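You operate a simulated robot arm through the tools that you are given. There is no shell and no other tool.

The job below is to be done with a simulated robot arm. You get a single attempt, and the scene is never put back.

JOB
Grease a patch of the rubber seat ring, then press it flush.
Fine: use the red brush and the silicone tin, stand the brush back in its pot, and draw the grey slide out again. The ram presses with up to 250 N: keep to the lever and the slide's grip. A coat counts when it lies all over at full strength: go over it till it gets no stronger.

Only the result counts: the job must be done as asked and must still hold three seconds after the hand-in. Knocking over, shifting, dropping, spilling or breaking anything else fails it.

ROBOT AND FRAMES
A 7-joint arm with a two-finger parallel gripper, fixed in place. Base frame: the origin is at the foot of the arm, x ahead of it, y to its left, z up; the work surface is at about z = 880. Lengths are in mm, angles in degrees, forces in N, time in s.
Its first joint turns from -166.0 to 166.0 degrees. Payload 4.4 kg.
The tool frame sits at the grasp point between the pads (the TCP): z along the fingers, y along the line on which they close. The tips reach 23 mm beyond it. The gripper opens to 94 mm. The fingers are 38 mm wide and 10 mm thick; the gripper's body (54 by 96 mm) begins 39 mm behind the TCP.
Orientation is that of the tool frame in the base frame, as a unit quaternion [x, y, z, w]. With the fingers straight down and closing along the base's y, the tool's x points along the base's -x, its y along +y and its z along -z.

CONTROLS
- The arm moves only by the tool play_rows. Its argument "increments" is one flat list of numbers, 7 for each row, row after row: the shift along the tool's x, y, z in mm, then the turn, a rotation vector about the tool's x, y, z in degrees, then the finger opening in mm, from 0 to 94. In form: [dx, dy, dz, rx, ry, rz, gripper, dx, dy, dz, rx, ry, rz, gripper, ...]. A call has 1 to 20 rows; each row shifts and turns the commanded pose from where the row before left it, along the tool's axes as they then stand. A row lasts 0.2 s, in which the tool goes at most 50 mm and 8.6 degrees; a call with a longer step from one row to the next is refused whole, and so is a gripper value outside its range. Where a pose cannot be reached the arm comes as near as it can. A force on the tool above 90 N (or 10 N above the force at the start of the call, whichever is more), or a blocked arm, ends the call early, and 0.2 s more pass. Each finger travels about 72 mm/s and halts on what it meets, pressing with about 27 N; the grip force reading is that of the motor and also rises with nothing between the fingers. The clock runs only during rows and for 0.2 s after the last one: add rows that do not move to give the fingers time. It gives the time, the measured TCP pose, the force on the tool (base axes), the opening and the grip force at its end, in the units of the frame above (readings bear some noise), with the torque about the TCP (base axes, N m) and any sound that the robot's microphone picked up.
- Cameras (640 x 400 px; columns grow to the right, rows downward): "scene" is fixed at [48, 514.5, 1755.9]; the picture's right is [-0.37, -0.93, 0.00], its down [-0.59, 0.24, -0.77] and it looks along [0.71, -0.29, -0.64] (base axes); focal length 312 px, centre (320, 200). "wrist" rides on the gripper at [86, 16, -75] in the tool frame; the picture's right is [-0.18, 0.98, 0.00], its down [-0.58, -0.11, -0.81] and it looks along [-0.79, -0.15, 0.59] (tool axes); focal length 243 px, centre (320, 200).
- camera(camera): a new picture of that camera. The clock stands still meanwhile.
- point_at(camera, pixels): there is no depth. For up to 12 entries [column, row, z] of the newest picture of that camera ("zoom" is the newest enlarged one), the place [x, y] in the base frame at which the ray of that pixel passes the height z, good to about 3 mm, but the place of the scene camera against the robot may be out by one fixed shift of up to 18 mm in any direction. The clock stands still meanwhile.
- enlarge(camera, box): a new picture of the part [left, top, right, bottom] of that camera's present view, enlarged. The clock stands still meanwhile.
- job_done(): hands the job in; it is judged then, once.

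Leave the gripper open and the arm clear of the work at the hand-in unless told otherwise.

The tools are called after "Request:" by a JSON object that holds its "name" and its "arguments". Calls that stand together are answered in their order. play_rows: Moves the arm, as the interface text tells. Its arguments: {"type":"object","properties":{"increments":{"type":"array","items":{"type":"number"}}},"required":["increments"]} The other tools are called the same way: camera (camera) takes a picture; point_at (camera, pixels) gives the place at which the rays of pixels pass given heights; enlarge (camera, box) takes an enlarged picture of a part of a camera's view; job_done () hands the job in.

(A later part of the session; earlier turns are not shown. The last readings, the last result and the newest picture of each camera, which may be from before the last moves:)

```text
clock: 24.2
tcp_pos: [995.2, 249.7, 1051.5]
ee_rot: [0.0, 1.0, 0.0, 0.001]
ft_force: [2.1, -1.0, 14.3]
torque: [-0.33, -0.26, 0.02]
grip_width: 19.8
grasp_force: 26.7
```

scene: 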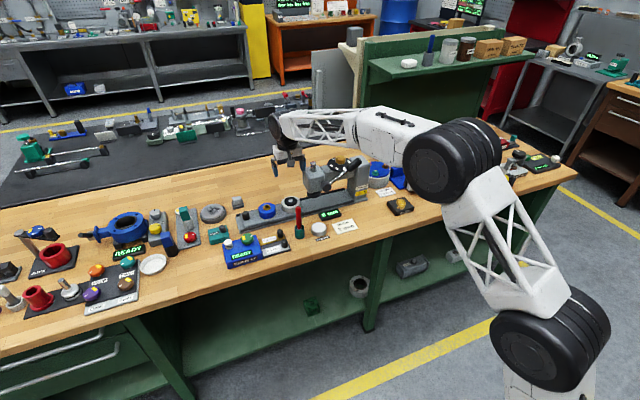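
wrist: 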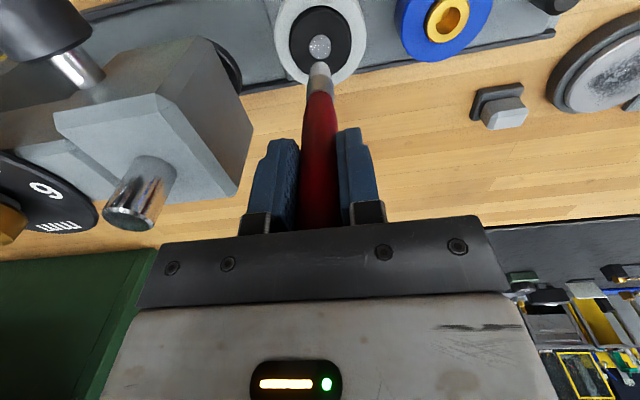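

Request:
{"name": "play_rows", "arguments": {"increments": [0, 0, -1.5, 0, 0, 0, 8, 0, 0, 0, 0, 0, 0, 8]}}

```text
clock: 24.8
tcp_pos: [994.2, 249.9, 1051.8]
ee_rot: [0.0, 1.0, -0.001, -0.001]
ft_force: [0.0, 0.6, 0.7]
torque: [0.12, -0.03, -0.01]
grip_width: 19.5
grasp_force: 27.0
```

Light contact now. I press 0.7 mm and sweep wider (±12 mm) over the whole square.

Request:
{"name": "play_rows", "arguments": {"increments": [6, 0, 0.7, 0, 0, 0, 8, 6, 0, 0, 0, 0, 0, 8, 0, 6, 0, 0, 0, 0, 8, -6, 0, 0, 0, 0, 0, 8, -6, 0, 0, 0, 0, 0, 8, -6, 0, 0, 0, 0, 0, 8, -6, 0, 0, 0, 0, 0, 8, 0, 6, 0, 0, 0, 0, 8, 6, 0, 0, 0, 0, 0, 8, 6, 0, 0, 0, 0, 0, 8, 6, 0, 0, 0, 0, 0, 8, 6, 0, 0, 0, 0, 0, 8, 0, -6, 0, 0, 0, 0, 8, 0, -6, 0, 0, 0, 0, 8, -6, 0, 0, 0, 0, 0, 8, -6, 0, 0, 0, 0, 0, 8, -6, 0, 0, 0, 0, 0, 8, -6, 0, 0, 0, 0, 0, 8, 0, -6, 0, 0, 0, 0, 8, 0, 0, 0, 0, 0, 0, 8]}}

Request:
{"name": "play_rows", "arguments": {"increments": [6, 0, 0, 0, 0, 0, 8, 6, 0, 0, 0, 0, 0, 8, 6, 0, 0, 0, 0, 0, 8, 6, 0, 0, 0, 0, 0, 8, 0, -6, 0, 0, 0, 0, 8, -6, 0, 0, 0, 0, 0, 8, -6, 0, 0, 0, 0, 0, 8, -6, 0, 0, 0, 0, 0, 8, -6, 0, 0, 0, 0, 0, 8, 0, 6, 0, 0, 0, 0, 8, 0, 6, 0, 0, 0, 0, 8, 6, 0, 0, 0, 0, 0, 8, 6, 0, 0, 0, 0, 0, 8, 0, 0, 0, 0, 0, 0, 8]}}

Request:
{"name": "play_rows", "arguments": {"increments": [0, 0, -20, 0, 0, 0, 8, 0, 0, -25, 0, 0, 0, 8, 0, 0, 0, 0, 0, 0, 8]}}

Request:
{"name": "enlarge", "arguments": {"camera": "scene", "box": [275, 185, 315, 215]}}

Request:
{"name": "enlarge", "arguments": {"camera": "wrist", "box": [260, 0, 380, 110]}}

```text
clock: 29.0
tcp_pos: [1006.5, 244.3, 1053.6]
ee_rot: [0.0, 1.0, 0.0, -0.001]
ft_force: [-0.4, -0.3, 1.3]
torque: [-0.19, -0.02, -0.01]
grip_width: 19.9
grasp_force: 26.8
```

```text
clock: 32.0
tcp_pos: [995.8, 249.4, 1053.1]
ee_rot: [0.0, 1.0, -0.001, 0.0]
ft_force: [0.2, -0.7, -0.7]
torque: [-0.02, -0.01, -0.01]
grip_width: 19.8
grasp_force: 26.6
```

```text
clock: 32.8
tcp_pos: [995.2, 250.7, 1099.1]
ee_rot: [0.0, 1.0, 0.0, 0.0]
ft_force: [0.8, 0.2, -1.7]
torque: [-0.01, 0.03, 0.01]
grip_width: 19.8
grasp_force: 26.4
```

```text
13.33 times, centred on (295, 200) of scene
```

zoom: 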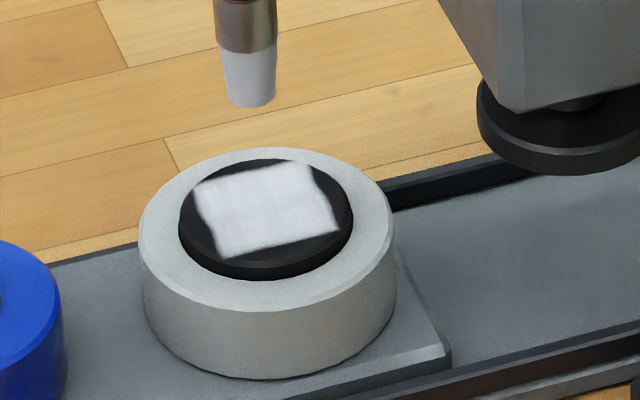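

```text
3.64 times, centred on (320, 55) of wrist
```

zoom: 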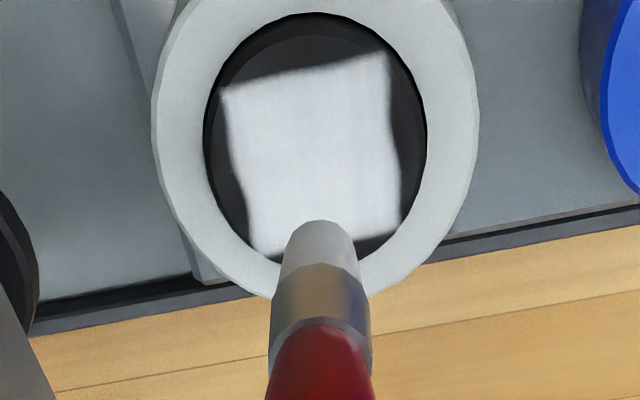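

The coat is now much whiter and covers the same square (so it is the fixed patch). I go over it once more, slightly wider (±13 mm) and with slightly more pressure.

Request:
{"name": "play_rows", "arguments": {"increments": [0, 0, 22, 0, 0, 0, 8, 0, 0, 22, 0, 0, 0, 8, 0, 0, 1.5, 0, 0, 0, 8, 0, 0, 0, 0, 0, 0, 8]}}

Request:
{"name": "play_rows", "arguments": {"increments": [6.5, 0, 0, 0, 0, 0, 8, 6.5, 0, 0, 0, 0, 0, 8, 0, 6.5, 0, 0, 0, 0, 8, -6.5, 0, 0, 0, 0, 0, 8, -6.5, 0, 0, 0, 0, 0, 8, -6.5, 0, 0, 0, 0, 0, 8, -6.5, 0, 0, 0, 0, 0, 8, 0, 6.5, 0, 0, 0, 0, 8, 6.5, 0, 0, 0, 0, 0, 8, 6.5, 0, 0, 0, 0, 0, 8, 6.5, 0, 0, 0, 0, 0, 8, 6.5, 0, 0, 0, 0, 0, 8, 0, -6.5, 0, 0, 0, 0, 8, 0, -6.5, 0, 0, 0, 0, 8, -6.5, 0, 0, 0, 0, 0, 8, -6.5, 0, 0, 0, 0, 0, 8, -6.5, 0, 0, 0, 0, 0, 8, -6.5, 0, 0, 0, 0, 0, 8, 0, -6.5, 0, 0, 0, 0, 8, 0, 0, 0, 0, 0, 0, 8]}}

Request:
{"name": "play_rows", "arguments": {"increments": [6.5, 0, 0, 0, 0, 0, 8, 6.5, 0, 0, 0, 0, 0, 8, 6.5, 0, 0, 0, 0, 0, 8, 6.5, 0, 0, 0, 0, 0, 8, 0, -6.5, 0, 0, 0, 0, 8, -6.5, 0, 0, 0, 0, 0, 8, -6.5, 0, 0, 0, 0, 0, 8, -6.5, 0, 0, 0, 0, 0, 8, -6.5, 0, 0, 0, 0, 0, 8, 0, 6.5, 0, 0, 0, 0, 8, 0, 6.5, 0, 0, 0, 0, 8, 6.5, 0, 0, 0, 0, 0, 8, 6.5, 0, 0, 0, 0, 0, 8, 0, 0, 0, 0, 0, 0, 8]}}

Request:
{"name": "play_rows", "arguments": {"increments": [0, 0, -20, 0, 0, 0, 8, 0, 0, -26, 0, 0, 0, 8, 0, 0, 0, 0, 0, 0, 8]}}

Request:
{"name": "enlarge", "arguments": {"camera": "scene", "box": [275, 185, 315, 215]}}

Request:
{"name": "enlarge", "arguments": {"camera": "wrist", "box": [260, 0, 380, 110]}}

```text
clock: 33.8
tcp_pos: [995.7, 250.9, 1052.7]
ee_rot: [0.0, 1.0, 0.0, 0.001]
ft_force: [2.1, 1.0, 11.2]
torque: [0.33, -0.2, 0.01]
grip_width: 19.7
grasp_force: 26.5
```

```text
clock: 38.0
tcp_pos: [1007.3, 243.2, 1051.7]
ee_rot: [0.0, 1.0, 0.0, 0.0]
ft_force: [0.3, 0.7, 0.0]
torque: [0.1, 0.01, 0.03]
grip_width: 19.3
grasp_force: 26.6
```

```text
clock: 41.0
tcp_pos: [995.1, 250.2, 1051.9]
ee_rot: [0.001, 1.0, 0.0, 0.0]
ft_force: [0.3, -0.3, 0.3]
torque: [0.0, -0.1, 0.0]
grip_width: 19.9
grasp_force: 27.0
```

```text
clock: 41.8
tcp_pos: [993.5, 249.6, 1098.6]
ee_rot: [-0.001, 1.0, 0.001, 0.0]
ft_force: [-0.4, 0.4, -0.4]
torque: [0.03, -0.04, -0.01]
grip_width: 19.7
grasp_force: 27.2
```

```text
13.33 times, centred on (295, 200) of scene
```

zoom: 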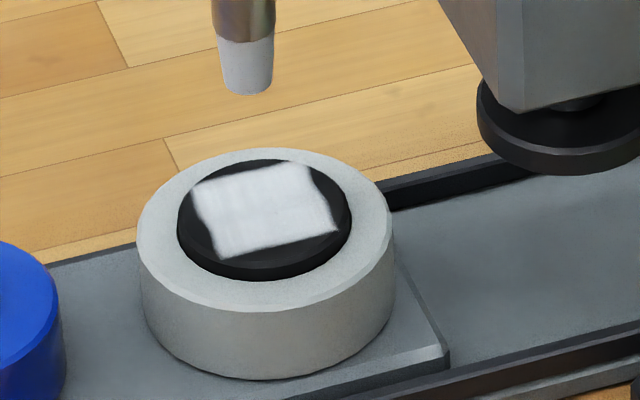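

```text
3.64 times, centred on (320, 55) of wrist
```

zoom: 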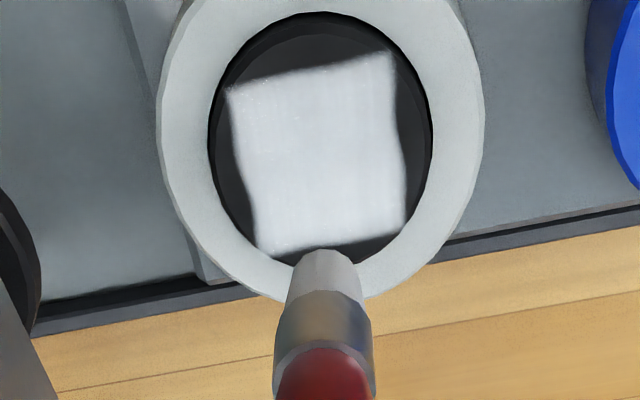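

The coat looks very similar in strength; the brush tip seems to have moved in the grip (tip at zoom (322,253) instead of (320,222)). I check the brush in the hand.

Request:
{"name": "camera", "arguments": {"camera": "wrist"}}

Request:
{"name": "enlarge", "arguments": {"camera": "scene", "box": [260, 150, 320, 210]}}

```text
taken
```

wrist: 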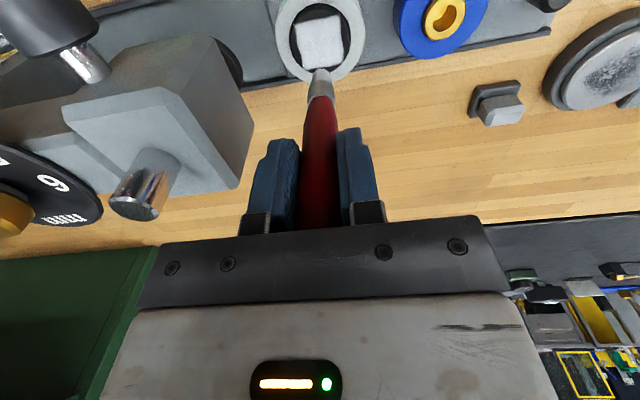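

```text
6.67 times, centred on (290, 180) of scene
```

zoom: 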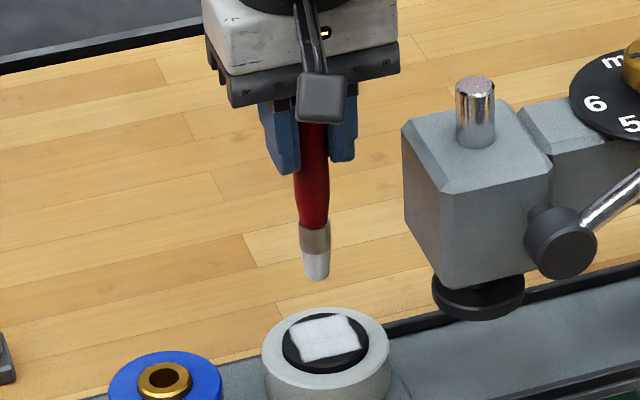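

The brush tilts slightly forward in the grip. I look at the coat at higher magnification to judge evenness.

Request:
{"name": "enlarge", "arguments": {"camera": "wrist", "box": [285, 5, 355, 75]}}

Request:
{"name": "enlarge", "arguments": {"camera": "scene", "box": [287, 196, 303, 206]}}

```text
5.71 times, centred on (320, 40) of wrist
```

zoom: 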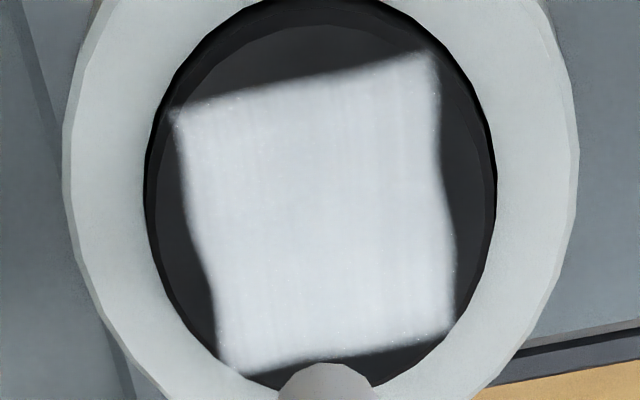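

```text
16.00 times, centred on (295, 201) of scene
```

zoom: 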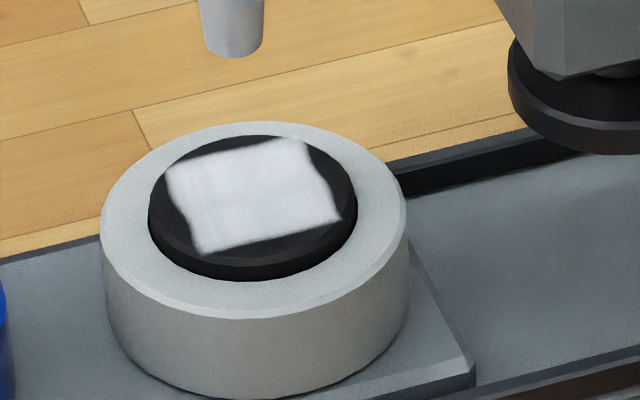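

There is still faint striping. I make another pass with sweeps along y (across the earlier strokes), with the TCP 7 mm further back to allow for the brush's tilt. First lower onto the patch.

Request:
{"name": "play_rows", "arguments": {"increments": [3.5, 0, 22, 0, 0, 0, 8, 3.5, 0, 22, 0, 0, 0, 8, 0, 0, 2, 0, 0, 0, 8, 0, 0, 0, 0, 0, 0, 8]}}

Request:
{"name": "enlarge", "arguments": {"camera": "scene", "box": [280, 190, 310, 210]}}

Request:
{"name": "enlarge", "arguments": {"camera": "wrist", "box": [260, 0, 380, 110]}}

```text
clock: 42.8
tcp_pos: [988.6, 251.0, 1052.1]
ee_rot: [0.001, 1.0, 0.0, 0.0]
ft_force: [1.0, 0.0, 2.3]
torque: [0.06, 0.06, 0.01]
grip_width: 19.8
grasp_force: 26.9
```

```text
16.00 times, centred on (295, 200) of scene
```

zoom: 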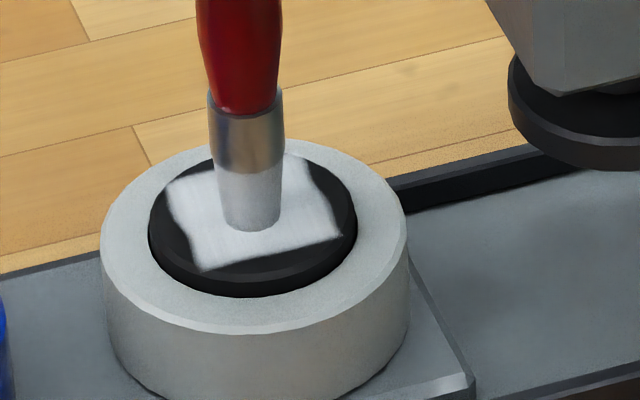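

```text
3.64 times, centred on (320, 55) of wrist
```

zoom: 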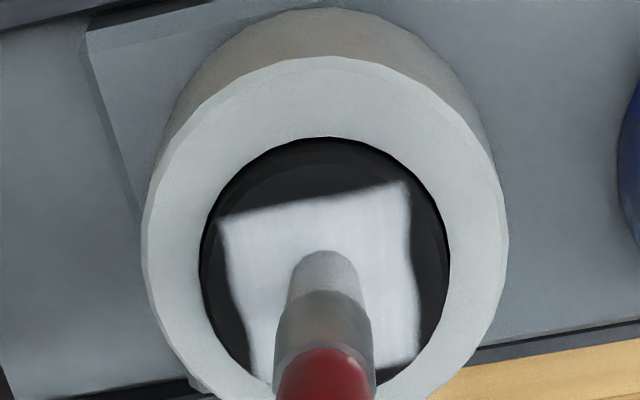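

The tip is centred on the patch with 2.3 N. I sweep along y, stepping in x.

Request:
{"name": "play_rows", "arguments": {"increments": [0, 6, 0.4, 0, 0, 0, 8, 0, 6, 0, 0, 0, 0, 8, -5, 0, 0, 0, 0, 0, 8, 0, -6, 0, 0, 0, 0, 8, 0, -6, 0, 0, 0, 0, 8, 0, -6, 0, 0, 0, 0, 8, 0, -6, 0, 0, 0, 0, 8, -5, 0, 0, 0, 0, 0, 8, 0, 6, 0, 0, 0, 0, 8, 0, 6, 0, 0, 0, 0, 8, 0, 6, 0, 0, 0, 0, 8, 0, 6, 0, 0, 0, 0, 8, 5, 0, 0, 0, 0, 0, 8, 5, 0, 0, 0, 0, 0, 8, 0, -6, 0, 0, 0, 0, 8, 0, -6, 0, 0, 0, 0, 8, 0, -6, 0, 0, 0, 0, 8, 0, -6, 0, 0, 0, 0, 8, 5, 0, 0, 0, 0, 0, 8, 0, 0, 0, 0, 0, 0, 8]}}

Request:
{"name": "play_rows", "arguments": {"increments": [0, 6, 0, 0, 0, 0, 8, 0, 6, 0, 0, 0, 0, 8, 0, 6, 0, 0, 0, 0, 8, 0, 6, 0, 0, 0, 0, 8, 5, 0, 0, 0, 0, 0, 8, 0, -6, 0, 0, 0, 0, 8, 0, -6, 0, 0, 0, 0, 8, 0, -6, 0, 0, 0, 0, 8, 0, -6, 0, 0, 0, 0, 8, -5, 0, 0, 0, 0, 0, 8, 0, 6, 0, 0, 0, 0, 8, 0, 6, 0, 0, 0, 0, 8, -5, 0, 0, 0, 0, 0, 8, -5, 0, 0, 0, 0, 0, 8, 0, 0, 0, 0, 0, 0, 8]}}

Request:
{"name": "play_rows", "arguments": {"increments": [0, 0, -20, 0, 0, 0, 8, 0, 0, -26, 0, 0, 0, 8, 0, 0, 0, 0, 0, 0, 8]}}

Request:
{"name": "enlarge", "arguments": {"camera": "scene", "box": [275, 185, 315, 215]}}

Request:
{"name": "enlarge", "arguments": {"camera": "wrist", "box": [285, 5, 355, 75]}}

```text
clock: 47.0
tcp_pos: [983.6, 237.9, 1051.9]
ee_rot: [-0.001, 1.0, 0.0, 0.0]
ft_force: [0.3, -0.5, -0.4]
torque: [0.01, 0.03, 0.0]
grip_width: 19.7
grasp_force: 26.6
```

```text
clock: 50.2
tcp_pos: [993.8, 249.6, 1051.6]
ee_rot: [0.0, 1.0, 0.0, 0.0]
ft_force: [0.3, 0.3, -0.3]
torque: [0.01, 0.01, -0.02]
grip_width: 19.9
grasp_force: 26.9
```

```text
clock: 51.0
tcp_pos: [992.4, 250.1, 1098.6]
ee_rot: [0.0, 1.0, 0.0, -0.001]
ft_force: [0.0, -0.3, 0.4]
torque: [-0.01, 0.0, -0.01]
grip_width: 19.8
grasp_force: 26.9
```

```text
13.33 times, centred on (295, 200) of scene
```

zoom: 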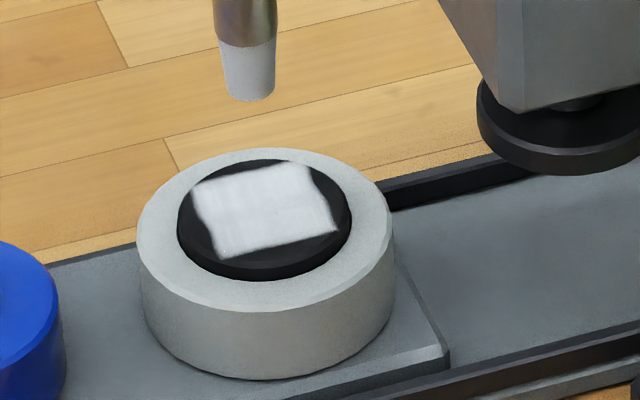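

```text
5.71 times, centred on (320, 40) of wrist
```

zoom: 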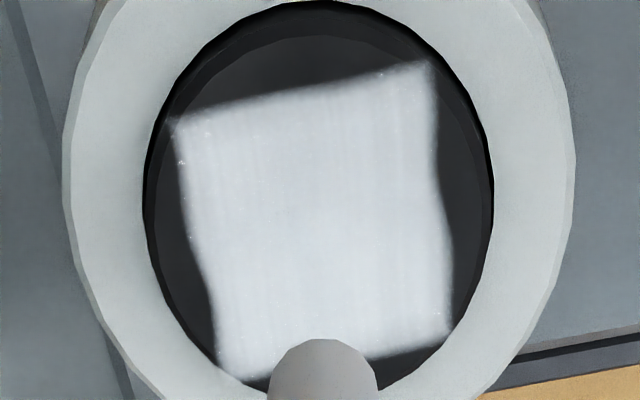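

The coat looks the same as before (no stronger). To be certain that a low brush load isn't the limit, I reload in the tin and go over once more. I move back over the tin and descend to z≈1013.

Request:
{"name": "play_rows", "arguments": {"increments": [36.5, 0, 0, 0, 0, 0, 8, 36.5, 0, 0, 0, 0, 0, 8, 36.5, 0, 0, 0, 0, 0, 8, 36.5, 0, 0, 0, 0, 0, 8, 0, -31.5, 0, 0, 0, 0, 8, 0, -31.5, 0, 0, 0, 0, 8, 0, 0, 40, 0, 0, 0, 8, 0, 0, 40, 0, 0, 0, 8, 0, 0, 6, 0, 0, 0, 8, 0, 0, 0, 0, 0, 0, 8]}}

Request:
{"name": "enlarge", "arguments": {"camera": "scene", "box": [300, 210, 340, 240]}}

```text
clock: 53.2
tcp_pos: [846.9, 187.7, 1011.6]
ee_rot: [0.0, 1.0, 0.001, 0.001]
ft_force: [-0.2, 0.4, -0.6]
torque: [0.03, -0.06, 0.03]
grip_width: 19.7
grasp_force: 27.1
```

```text
13.33 times, centred on (320, 225) of scene
```

zoom: 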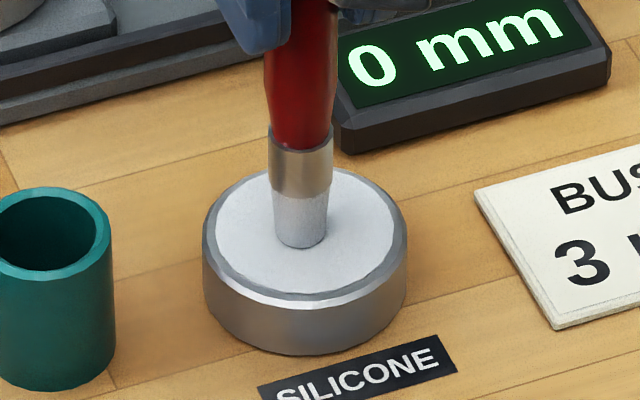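

Just above the surface. I lower in 1 mm rows by 4 mm.

Request:
{"name": "play_rows", "arguments": {"increments": [0, 0, 1, 0, 0, 0, 8, 0, 0, 1, 0, 0, 0, 8, 0, 0, 1, 0, 0, 0, 8, 0, 0, 1, 0, 0, 0, 8, 0, 0, 0, 0, 0, 0, 8]}}

```text
clock: 54.4
tcp_pos: [846.9, 187.4, 1010.1]
ee_rot: [0.0, 1.0, 0.0, 0.001]
ft_force: [-3.1, -1.0, 20.4]
torque: [-0.11, 0.37, -0.02]
grip_width: 19.9
grasp_force: 27.4
```

Contact of 20 N: loaded. I lift and return over the patch.

Request:
{"name": "play_rows", "arguments": {"increments": [0, 0, -20, 0, 0, 0, 8, 0, 0, -35, 0, 0, 0, 8, 0, 0, -35, 0, 0, 0, 8, 0, 31.3, 0, 0, 0, 0, 8, 0, 31.3, 0, 0, 0, 0, 8, -36.5, 0, 0, 0, 0, 0, 8, -36.5, 0, 0, 0, 0, 0, 8, -36.5, 0, 0, 0, 0, 0, 8, -36.5, 0, 0, 0, 0, 0, 8, 0, 0, 0, 0, 0, 0, 8]}}

Request:
{"name": "play_rows", "arguments": {"increments": [0, 0, 22, 0, 0, 0, 8, 0, 0, 22, 0, 0, 0, 8, 0, 0, 1, 0, 0, 0, 8, 0, 0, 0, 0, 0, 0, 8]}}

Request:
{"name": "enlarge", "arguments": {"camera": "scene", "box": [280, 190, 310, 210]}}

Request:
{"name": "enlarge", "arguments": {"camera": "wrist", "box": [260, 0, 380, 110]}}

```text
clock: 56.6
tcp_pos: [994.0, 249.2, 1096.7]
ee_rot: [0.0, 1.0, 0.0, 0.0]
ft_force: [-0.8, -0.2, -0.7]
torque: [0.01, 0.02, -0.03]
grip_width: 19.6
grasp_force: 26.9
```

```text
clock: 57.6
tcp_pos: [994.4, 250.2, 1052.2]
ee_rot: [0.0, 1.0, 0.0, 0.0]
ft_force: [0.3, 0.1, -0.1]
torque: [-0.03, 0.03, 0.03]
grip_width: 19.8
grasp_force: 27.0
```

```text
16.00 times, centred on (295, 200) of scene
```

zoom: 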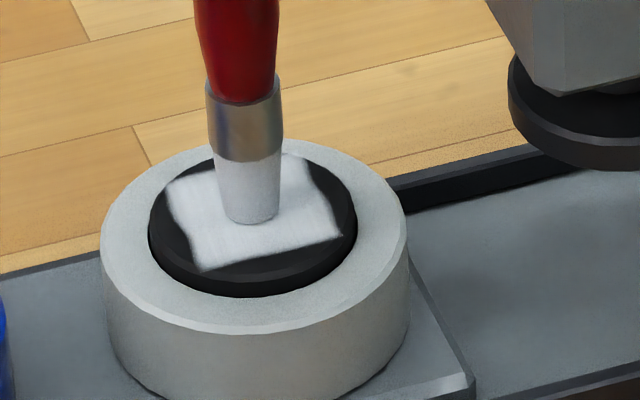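

```text
3.64 times, centred on (320, 55) of wrist
```

zoom: 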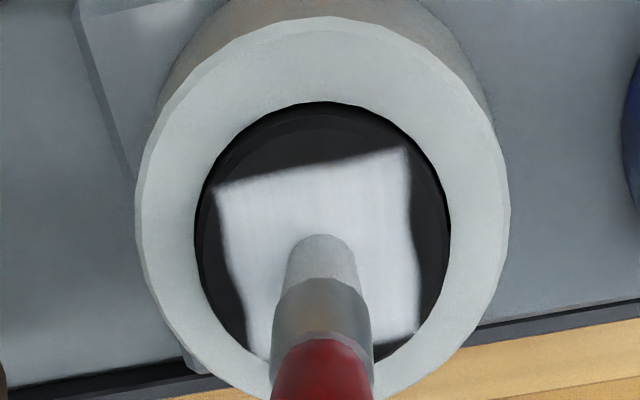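

Just touching. I press 1.2 mm further and read the force.

Request:
{"name": "play_rows", "arguments": {"increments": [0, 0, 1.2, 0, 0, 0, 8, 0, 0, 0, 0, 0, 0, 8]}}

```text
clock: 58.2
tcp_pos: [993.7, 250.4, 1051.2]
ee_rot: [0.0, 1.0, 0.0, 0.0]
ft_force: [-0.7, 0.0, -1.1]
torque: [0.0, -0.03, 0.02]
grip_width: 19.9
grasp_force: 26.9
```

Request:
{"name": "play_rows", "arguments": {"increments": [0, 0, 1, 0, 0, 0, 8, 0, 0, 0, 0, 0, 0, 8]}}

```text
clock: 58.8
tcp_pos: [993.1, 251.3, 1052.0]
ee_rot: [0.0, 1.0, 0.0, 0.002]
ft_force: [-0.8, 0.0, 5.9]
torque: [-0.05, 0.11, 0.0]
grip_width: 19.9
grasp_force: 26.4
```

5.9 N now. I sweep the whole square again with the reloaded brush.

Request:
{"name": "play_rows", "arguments": {"increments": [6, 0, 0, 0, 0, 0, 8, 6, 0, 0, 0, 0, 0, 8, 0, 6, 0, 0, 0, 0, 8, -6, 0, 0, 0, 0, 0, 8, -6, 0, 0, 0, 0, 0, 8, -6, 0, 0, 0, 0, 0, 8, -6, 0, 0, 0, 0, 0, 8, 0, 6, 0, 0, 0, 0, 8, 6, 0, 0, 0, 0, 0, 8, 6, 0, 0, 0, 0, 0, 8, 6, 0, 0, 0, 0, 0, 8, 6, 0, 0, 0, 0, 0, 8, 0, -6, 0, 0, 0, 0, 8, 0, -6, 0, 0, 0, 0, 8, -6, 0, 0, 0, 0, 0, 8, -6, 0, 0, 0, 0, 0, 8, -6, 0, 0, 0, 0, 0, 8, -6, 0, 0, 0, 0, 0, 8, 0, -6, 0, 0, 0, 0, 8, 0, 0, 0, 0, 0, 0, 8]}}

Request:
{"name": "play_rows", "arguments": {"increments": [6, 0, 0, 0, 0, 0, 8, 6, 0, 0, 0, 0, 0, 8, 6, 0, 0, 0, 0, 0, 8, 6, 0, 0, 0, 0, 0, 8, 0, -6, 0, 0, 0, 0, 8, -6, 0, 0, 0, 0, 0, 8, -6, 0, 0, 0, 0, 0, 8, -6, 0, 0, 0, 0, 0, 8, -6, 0, 0, 0, 0, 0, 8, 0, 6, 0, 0, 0, 0, 8, 0, 6, 0, 0, 0, 0, 8, 6, 0, 0, 0, 0, 0, 8, 6, 0, 0, 0, 0, 0, 8, 0, 0, 0, 0, 0, 0, 8]}}

Request:
{"name": "play_rows", "arguments": {"increments": [0, 0, -20, 0, 0, 0, 8, 0, 0, -26, 0, 0, 0, 8, 0, 0, 0, 0, 0, 0, 8]}}

Request:
{"name": "enlarge", "arguments": {"camera": "scene", "box": [275, 185, 315, 215]}}

Request:
{"name": "enlarge", "arguments": {"camera": "wrist", "box": [285, 5, 355, 75]}}

```text
clock: 63.0
tcp_pos: [1004.3, 243.4, 1050.2]
ee_rot: [0.0, 1.0, 0.001, -0.001]
ft_force: [0.0, 1.2, 0.1]
torque: [0.02, -0.02, 0.02]
grip_width: 20.0
grasp_force: 27.0
```

```text
clock: 66.0
tcp_pos: [994.2, 250.2, 1051.3]
ee_rot: [0.0, 1.0, 0.0, 0.001]
ft_force: [0.5, -0.7, 0.1]
torque: [0.01, 0.04, 0.0]
grip_width: 19.6
grasp_force: 26.7
```

```text
clock: 66.8
tcp_pos: [994.1, 251.0, 1097.9]
ee_rot: [-0.001, 1.0, 0.0, 0.001]
ft_force: [-0.4, 1.3, -0.2]
torque: [0.0, 0.0, -0.01]
grip_width: 19.5
grasp_force: 27.4
```

```text
13.33 times, centred on (295, 200) of scene
```

zoom: 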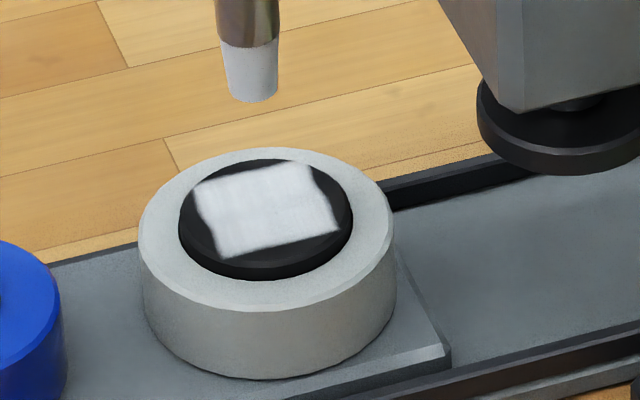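

```text
5.71 times, centred on (320, 40) of wrist
```

zoom: 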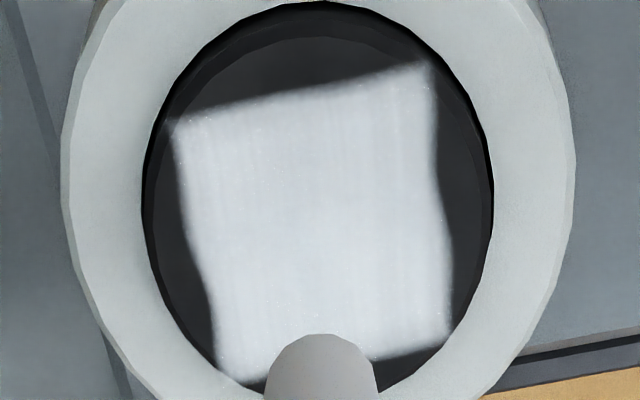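

The coat no longer gets stronger in the middle. For the edges and corners I do one perimeter pass at ±14 mm, checking contact first.

Request:
{"name": "play_rows", "arguments": {"increments": [0, 0, 22, 0, 0, 0, 8, 0, 0, 22, 0, 0, 0, 8, 0, 0, 2, 0, 0, 0, 8, 0, 0, 0.8, 0, 0, 0, 8, 0, 0, 0, 0, 0, 0, 8]}}

```text
clock: 68.0
tcp_pos: [993.0, 249.6, 1050.3]
ee_rot: [0.0, 1.0, 0.001, 0.0]
ft_force: [0.0, 0.2, -0.7]
torque: [-0.01, -0.01, -0.01]
grip_width: 19.9
grasp_force: 27.1
```

Request:
{"name": "play_rows", "arguments": {"increments": [0, 0, 0.8, 0, 0, 0, 8, 0, 0, 0, 0, 0, 0, 8]}}

Request:
{"name": "enlarge", "arguments": {"camera": "scene", "box": [280, 190, 310, 210]}}

```text
clock: 68.6
tcp_pos: [993.4, 249.0, 1049.3]
ee_rot: [0.0, 1.0, 0.0, 0.001]
ft_force: [-0.9, 0.5, 7.9]
torque: [-0.1, 0.09, -0.01]
grip_width: 20.0
grasp_force: 27.3
```

```text
16.00 times, centred on (295, 200) of scene
```

zoom: 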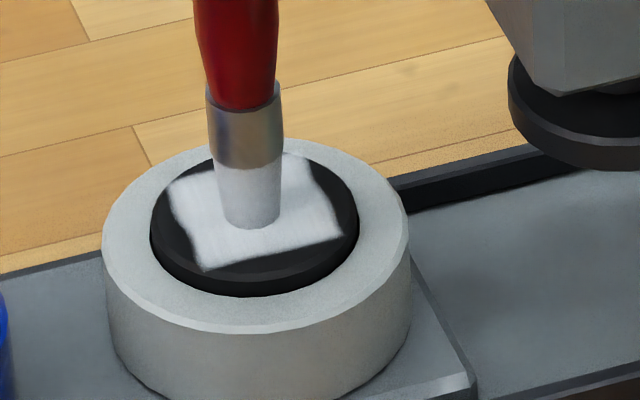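

Contact 7.9 N. Now the perimeter pass.

Request:
{"name": "play_rows", "arguments": {"increments": [7, 0, 0, 0, 0, 0, 8, 7, 0, 0, 0, 0, 0, 8, 0, 7, 0, 0, 0, 0, 8, 0, 7, 0, 0, 0, 0, 8, -7, 0, 0, 0, 0, 0, 8, -7, 0, 0, 0, 0, 0, 8, -7, 0, 0, 0, 0, 0, 8, -7, 0, 0, 0, 0, 0, 8, 0, -7, 0, 0, 0, 0, 8, 0, -7, 0, 0, 0, 0, 8, 0, -7, 0, 0, 0, 0, 8, 0, -7, 0, 0, 0, 0, 8, 7, 0, 0, 0, 0, 0, 8, 7, 0, 0, 0, 0, 0, 8, 7, 0, 0, 0, 0, 0, 8, 7, 0, 0, 0, 0, 0, 8, 0, 7, 0, 0, 0, 0, 8, 0, 7, 0, 0, 0, 0, 8, -7, 0, 0, 0, 0, 0, 8, -7, 0, 0, 0, 0, 0, 8]}}

Request:
{"name": "play_rows", "arguments": {"increments": [0, 0, -20, 0, 0, 0, 8, 0, 0, -30, 0, 0, 0, 8, 0, 0, 0, 0, 0, 0, 8]}}

Request:
{"name": "enlarge", "arguments": {"camera": "scene", "box": [275, 185, 315, 215]}}

Request:
{"name": "enlarge", "arguments": {"camera": "wrist", "box": [285, 5, 355, 75]}}

```text
clock: 72.8
tcp_pos: [993.5, 249.3, 1049.8]
ee_rot: [0.0, 1.0, 0.0, 0.0]
ft_force: [0.2, 0.2, -0.7]
torque: [-0.01, 0.03, 0.02]
grip_width: 19.7
grasp_force: 26.8
```

```text
clock: 73.6
tcp_pos: [991.9, 250.3, 1098.7]
ee_rot: [0.0, 1.0, -0.001, -0.001]
ft_force: [-0.5, 0.4, -0.6]
torque: [0.03, 0.0, -0.01]
grip_width: 19.9
grasp_force: 27.0
```

```text
13.33 times, centred on (295, 200) of scene
```

zoom: 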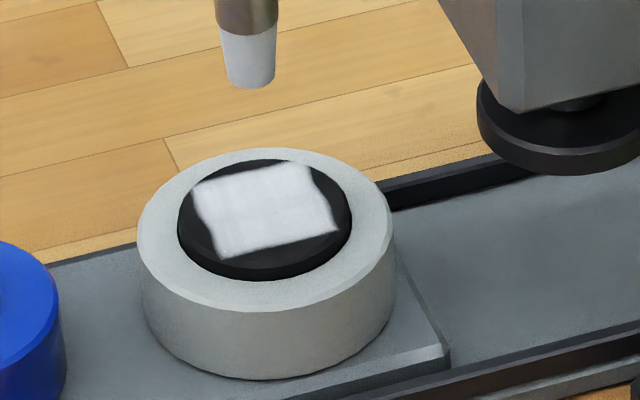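

```text
5.71 times, centred on (320, 40) of wrist
```

zoom: 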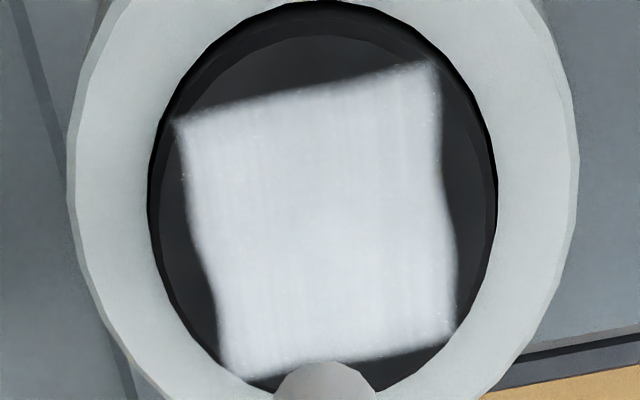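

The coat is saturated and even. Now the brush goes back: I move above the pot (TCP about (848, 262)), tip well above its rim, and look.

Request:
{"name": "play_rows", "arguments": {"increments": [36, 2.9, 0, 0, 0, 0, 8, 36, 2.9, 0, 0, 0, 0, 8, 36, 2.9, 0, 0, 0, 0, 8, 36, 2.9, 0, 0, 0, 0, 8, 0, 0, 15, 0, 0, 0, 8, 0, 0, 15, 0, 0, 0, 8, 0, 0, 0, 0, 0, 0, 8]}}

Request:
{"name": "enlarge", "arguments": {"camera": "wrist", "box": [260, 0, 380, 110]}}

Request:
{"name": "enlarge", "arguments": {"camera": "scene", "box": [275, 195, 325, 245]}}

```text
clock: 75.2
tcp_pos: [849.4, 261.2, 1067.6]
ee_rot: [0.001, 1.0, -0.001, -0.001]
ft_force: [-1.0, -0.4, 0.1]
torque: [0.0, -0.02, 0.04]
grip_width: 19.7
grasp_force: 26.8
```

```text
3.64 times, centred on (320, 55) of wrist
```

zoom: 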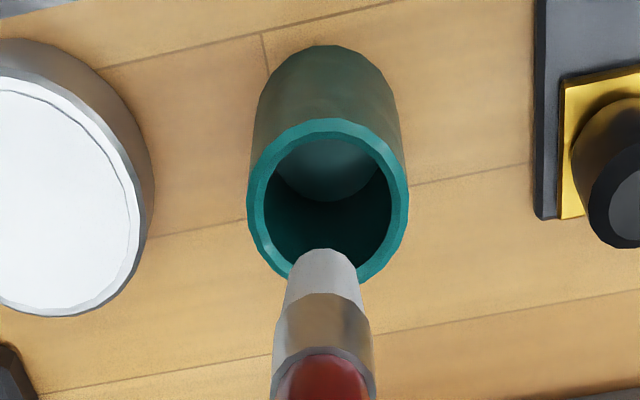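

```text
8.00 times, centred on (300, 220) of scene
```

zoom: 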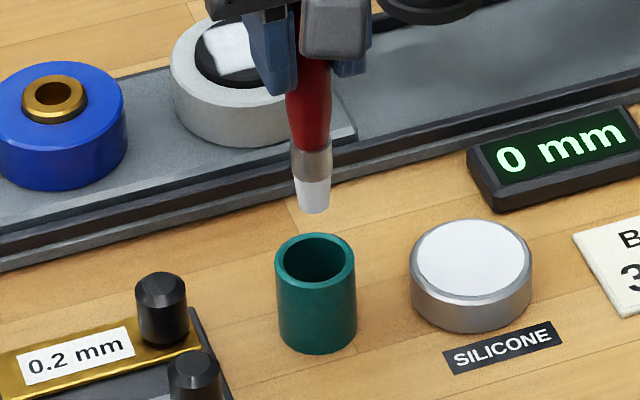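

Tip is roughly above the pot. I shift +4 mm in x and -1.5 mm in y and lower 25 mm to just above the rim, then compare again.

Request:
{"name": "play_rows", "arguments": {"increments": [-4, -1.5, 0, 0, 0, 0, 8, 0, 0, 15, 0, 0, 0, 8, 0, 0, 10, 0, 0, 0, 8, 0, 0, 0, 0, 0, 0, 8]}}

Request:
{"name": "enlarge", "arguments": {"camera": "wrist", "box": [260, 0, 380, 110]}}

Request:
{"name": "enlarge", "arguments": {"camera": "scene", "box": [280, 205, 320, 245]}}

```text
clock: 76.2
tcp_pos: [853.5, 259.9, 1042.9]
ee_rot: [0.0, 1.0, 0.0, 0.0]
ft_force: [0.3, -0.2, -0.2]
torque: [0.01, 0.01, 0.0]
grip_width: 20.3
grasp_force: 27.0
```

```text
3.64 times, centred on (320, 55) of wrist
```

zoom: 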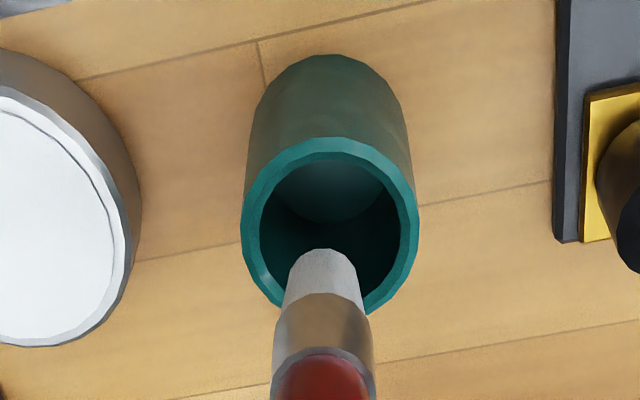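

```text
10.00 times, centred on (300, 225) of scene
```

zoom: 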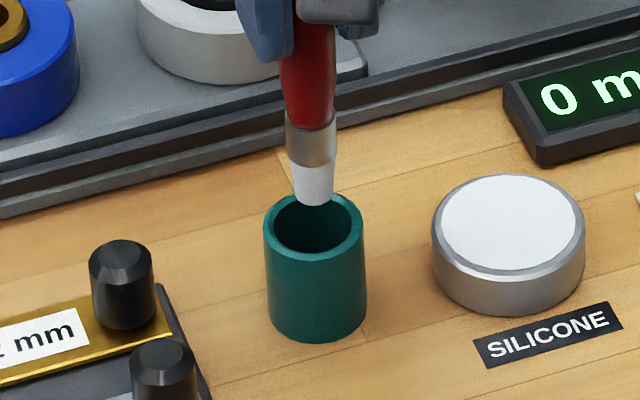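

Tip looks centred over the opening (scene tip (313,195) vs rim centre (313,225)). I lower 14 mm until the tip is about at the rim and check.

Request:
{"name": "play_rows", "arguments": {"increments": [0, 0.5, 7, 0, 0, 0, 8, 0, 0, 7, 0, 0, 0, 8, 0, 0, 0, 0, 0, 0, 8]}}

Request:
{"name": "enlarge", "arguments": {"camera": "wrist", "box": [260, 0, 380, 110]}}

Request:
{"name": "enlarge", "arguments": {"camera": "scene", "box": [285, 210, 315, 240]}}

```text
clock: 77.0
tcp_pos: [853.8, 261.5, 1029.5]
ee_rot: [-0.001, 1.0, 0.0, 0.001]
ft_force: [0.1, -0.3, -1.2]
torque: [0.0, -0.01, 0.01]
grip_width: 19.8
grasp_force: 27.1
```

```text
3.64 times, centred on (320, 55) of wrist
```

zoom: 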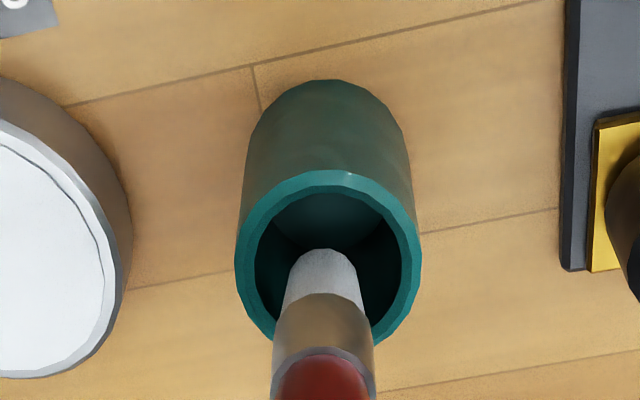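

```text
13.33 times, centred on (300, 225) of scene
```

zoom: 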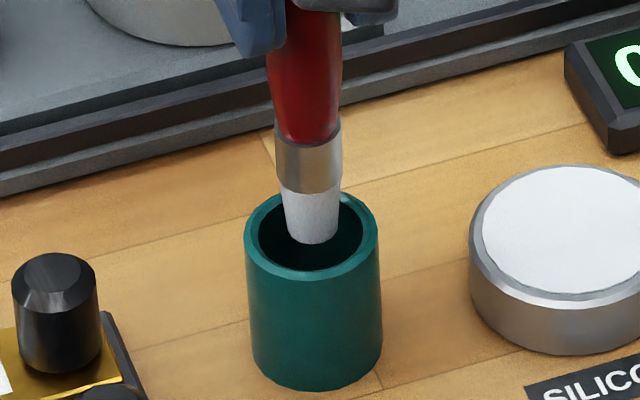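

The tip is entering the opening, well centred. I shift 1 mm to +y and lower further 20 mm while watching force.

Request:
{"name": "play_rows", "arguments": {"increments": [0, 1, 5, 0, 0, 0, 8, 0, 0, 5, 0, 0, 0, 8, 0, 0, 5, 0, 0, 0, 8, 0, 0, 5, 0, 0, 0, 8, 0, 0, 0, 0, 0, 0, 8]}}

Request:
{"name": "enlarge", "arguments": {"camera": "scene", "box": [285, 210, 315, 240]}}

Request:
{"name": "enlarge", "arguments": {"camera": "wrist", "box": [260, 0, 380, 110]}}

```text
clock: 77.9
tcp_pos: [857.1, 262.5, 1023.6]
ee_rot: [0.0, 1.0, 0.002, 0.007]
ft_force: [-0.1, -4.2, 14.0]
torque: [-0.49, -0.12, -0.02]
grip_width: 19.8
grasp_force: 26.8
stopped in row 4: the force on the tool passed its limit at 98 N (the readings are from after the stop); the commanded pose is now the measured one
```

```text
13.33 times, centred on (300, 225) of scene
```

zoom: 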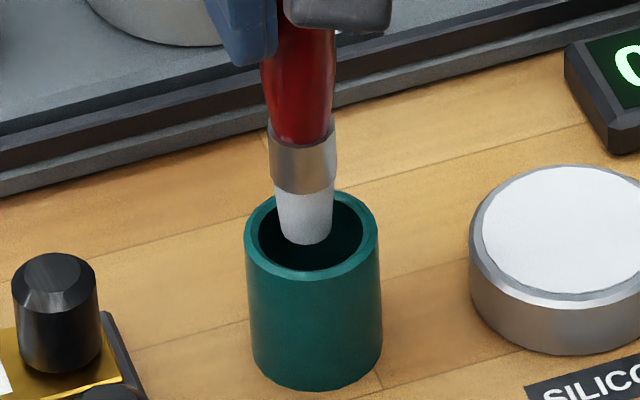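

```text
3.64 times, centred on (320, 55) of wrist
```

zoom: 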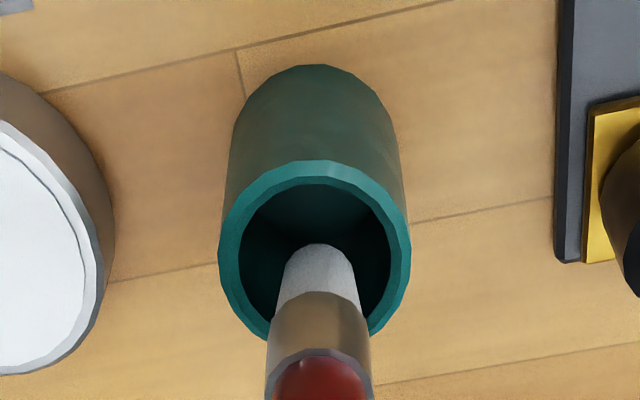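

The descent hit something at 98 N: the tip must have touched the pot's far (+x) rim and the brush slid up in the grip. The pot seems unmoved. I lift 14 mm and look again.

Request:
{"name": "play_rows", "arguments": {"increments": [0, 0, -7, 0, 0, 0, 8, 0, 0, -7, 0, 0, 0, 8, 0, 0, 0, 0, 0, 0, 8]}}

Request:
{"name": "camera", "arguments": {"camera": "wrist"}}

Request:
{"name": "enlarge", "arguments": {"camera": "wrist", "box": [260, 0, 380, 110]}}

Request:
{"name": "enlarge", "arguments": {"camera": "scene", "box": [285, 205, 315, 240]}}

```text
clock: 78.7
tcp_pos: [855.2, 262.4, 1036.8]
ee_rot: [0.0, 1.0, 0.002, 0.005]
ft_force: [-0.3, -0.2, -0.1]
torque: [-0.04, -0.01, 0.01]
grip_width: 19.9
grasp_force: 26.9
```

```text
taken
```

wrist: 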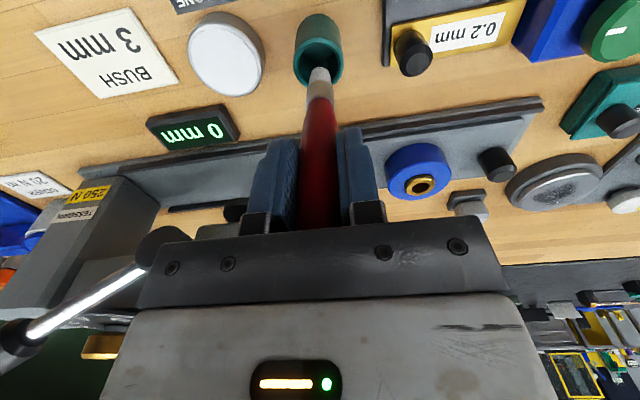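

```text
3.64 times, centred on (320, 55) of wrist
```

zoom: 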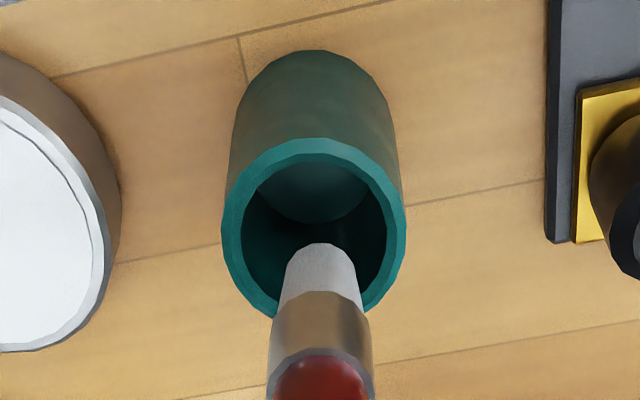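

```text
11.43 times, centred on (300, 222) of scene
```

zoom: 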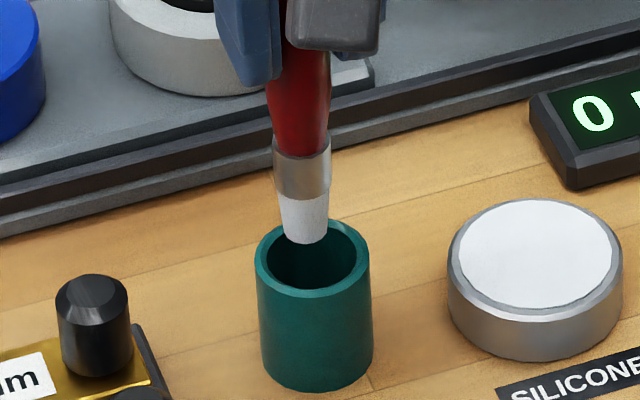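

Tip contact happened on the +x side of the opening. I shift 4.7 mm back (-x) and 1.7 mm to -y, then lower 9 mm in small steps.

Request:
{"name": "play_rows", "arguments": {"increments": [4.7, -1.7, 0, 0, 0, 0, 8, 0, 0, 3, 0, 0, 0, 8, 0, 0, 3, 0, 0, 0, 8, 0, 0, 3, 0, 0, 0, 8, 0, 0, 0, 0, 0, 0, 8]}}

Request:
{"name": "enlarge", "arguments": {"camera": "wrist", "box": [260, 0, 380, 110]}}

Request:
{"name": "enlarge", "arguments": {"camera": "scene", "box": [285, 205, 315, 240]}}

```text
clock: 79.9
tcp_pos: [850.9, 260.9, 1027.3]
ee_rot: [0.0, 1.0, 0.002, 0.006]
ft_force: [0.4, -0.1, -0.5]
torque: [0.04, -0.01, -0.02]
grip_width: 19.5
grasp_force: 26.7
```

```text
3.64 times, centred on (320, 55) of wrist
```

zoom: 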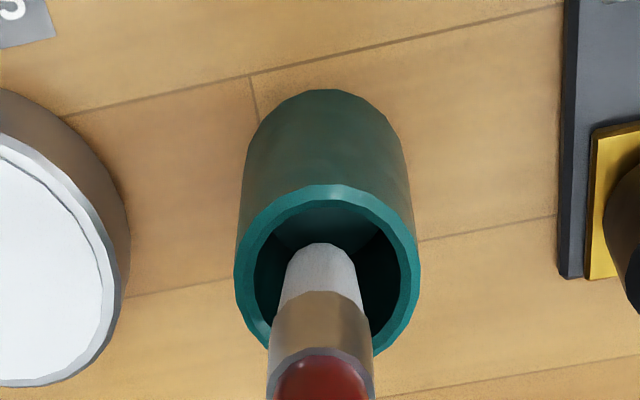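

```text
11.43 times, centred on (300, 222) of scene
```

zoom: 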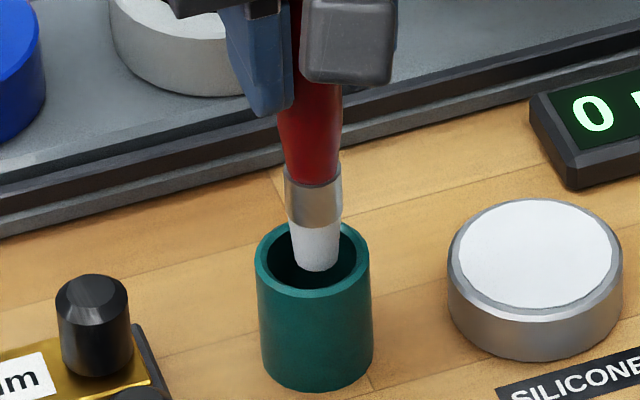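

No contact and the tip looks centred. I nudge +1 mm x and lower 6 mm slowly.

Request:
{"name": "play_rows", "arguments": {"increments": [-1, 0, 2, 0, 0, 0, 8, 0, 0, 2, 0, 0, 0, 8, 0, 0, 2, 0, 0, 0, 8, 0, 0, 0, 0, 0, 0, 8]}}

Request:
{"name": "enlarge", "arguments": {"camera": "wrist", "box": [260, 0, 380, 110]}}

Request:
{"name": "enlarge", "arguments": {"camera": "scene", "box": [285, 205, 315, 240]}}

```text
clock: 80.9
tcp_pos: [851.5, 260.8, 1022.6]
ee_rot: [0.0, 1.0, 0.001, 0.006]
ft_force: [4.0, 2.0, -3.1]
torque: [0.18, -0.34, -0.02]
grip_width: 19.7
grasp_force: 27.2
```

```text
3.64 times, centred on (320, 55) of wrist
```

zoom: 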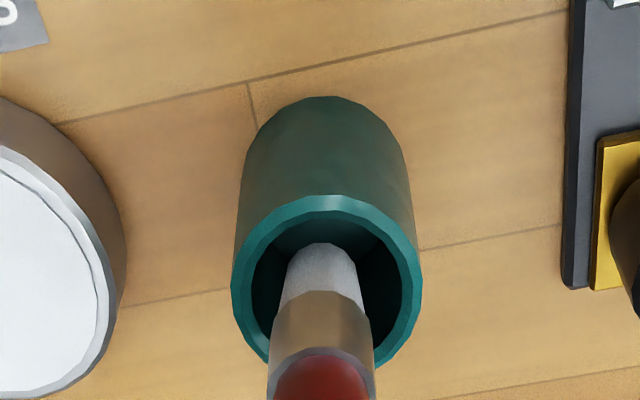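

```text
11.43 times, centred on (300, 222) of scene
```

zoom: 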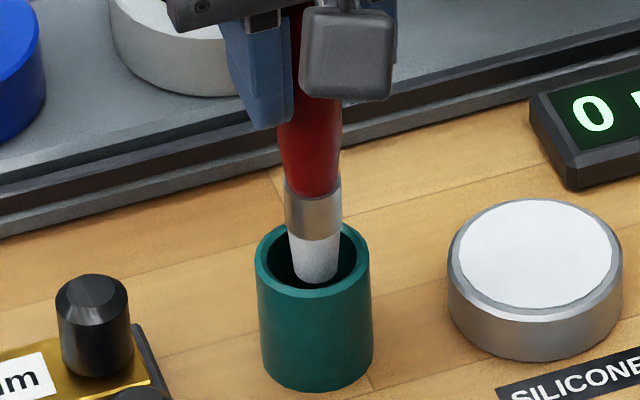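

The force (+4 in x, +2 in y) says the tip touches the near wall inside. I shift +2.5 mm x and +1 mm y, read the force, and see.

Request:
{"name": "play_rows", "arguments": {"increments": [-2.5, 1, 0, 0, 0, 0, 8, 0, 0, 0, 0, 0, 0, 8]}}

```text
clock: 81.5
tcp_pos: [854.2, 260.9, 1023.1]
ee_rot: [0.0, 1.0, 0.001, 0.006]
ft_force: [-0.3, 0.3, -0.4]
torque: [0.0, 0.0, -0.02]
grip_width: 19.9
grasp_force: 27.1
```

Free again. I lower 6 mm in 2 mm rows.

Request:
{"name": "play_rows", "arguments": {"increments": [0, 0, 2, 0, 0, 0, 8, 0, 0, 2, 0, 0, 0, 8, 0, 0, 2, 0, 0, 0, 8, 0, 0, 0, 0, 0, 0, 8]}}

Request:
{"name": "enlarge", "arguments": {"camera": "wrist", "box": [260, 0, 380, 110]}}

Request:
{"name": "enlarge", "arguments": {"camera": "scene", "box": [285, 205, 315, 240]}}

```text
clock: 82.5
tcp_pos: [854.6, 261.6, 1015.7]
ee_rot: [0.001, 1.0, 0.002, 0.006]
ft_force: [-0.6, 0.0, 0.4]
torque: [0.0, 0.02, 0.0]
grip_width: 19.8
grasp_force: 26.7
```

```text
3.64 times, centred on (320, 55) of wrist
```

zoom: 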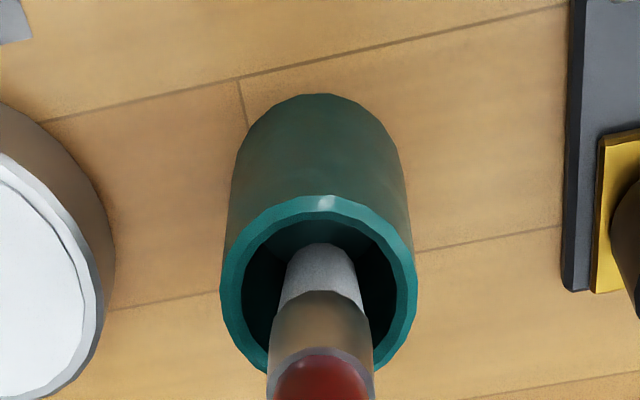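

```text
11.43 times, centred on (300, 222) of scene
```

zoom: 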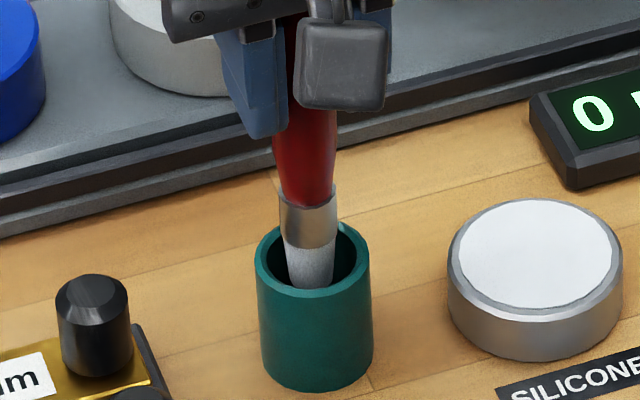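

The tip is inside the pot, no force. I continue 8 mm.

Request:
{"name": "play_rows", "arguments": {"increments": [0, 0, 2, 0, 0, 0, 8, 0, 0, 2, 0, 0, 0, 8, 0, 0, 2, 0, 0, 0, 8, 0, 0, 2, 0, 0, 0, 8, 0, 0, 0, 0, 0, 0, 8]}}

Request:
{"name": "enlarge", "arguments": {"camera": "wrist", "box": [260, 0, 380, 110]}}

Request:
{"name": "enlarge", "arguments": {"camera": "scene", "box": [285, 205, 315, 240]}}

```text
clock: 83.7
tcp_pos: [854.9, 262.9, 1007.7]
ee_rot: [0.0, 1.0, 0.001, 0.006]
ft_force: [-0.5, 0.0, -0.2]
torque: [-0.01, 0.0, 0.0]
grip_width: 19.7
grasp_force: 26.6
```

```text
3.64 times, centred on (320, 55) of wrist
```

zoom: 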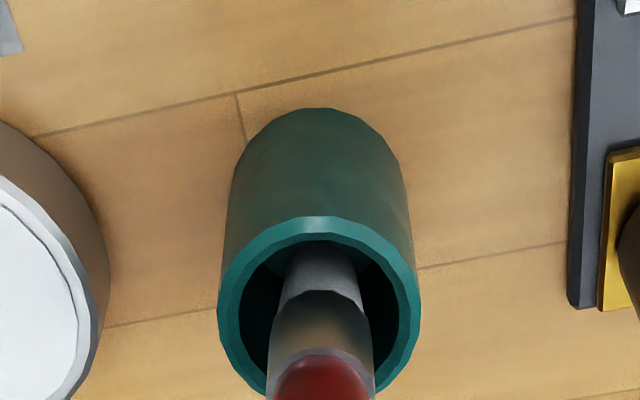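

```text
11.43 times, centred on (300, 222) of scene
```

zoom: 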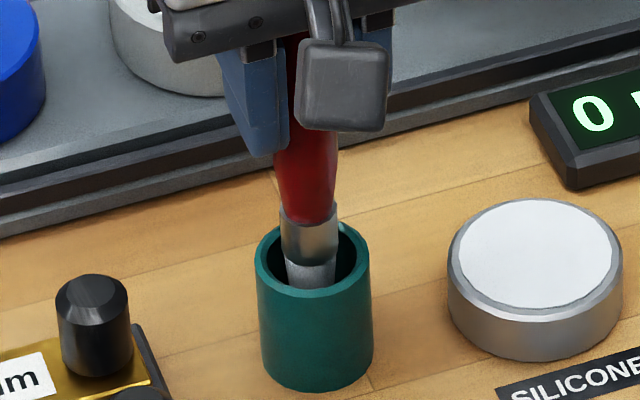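

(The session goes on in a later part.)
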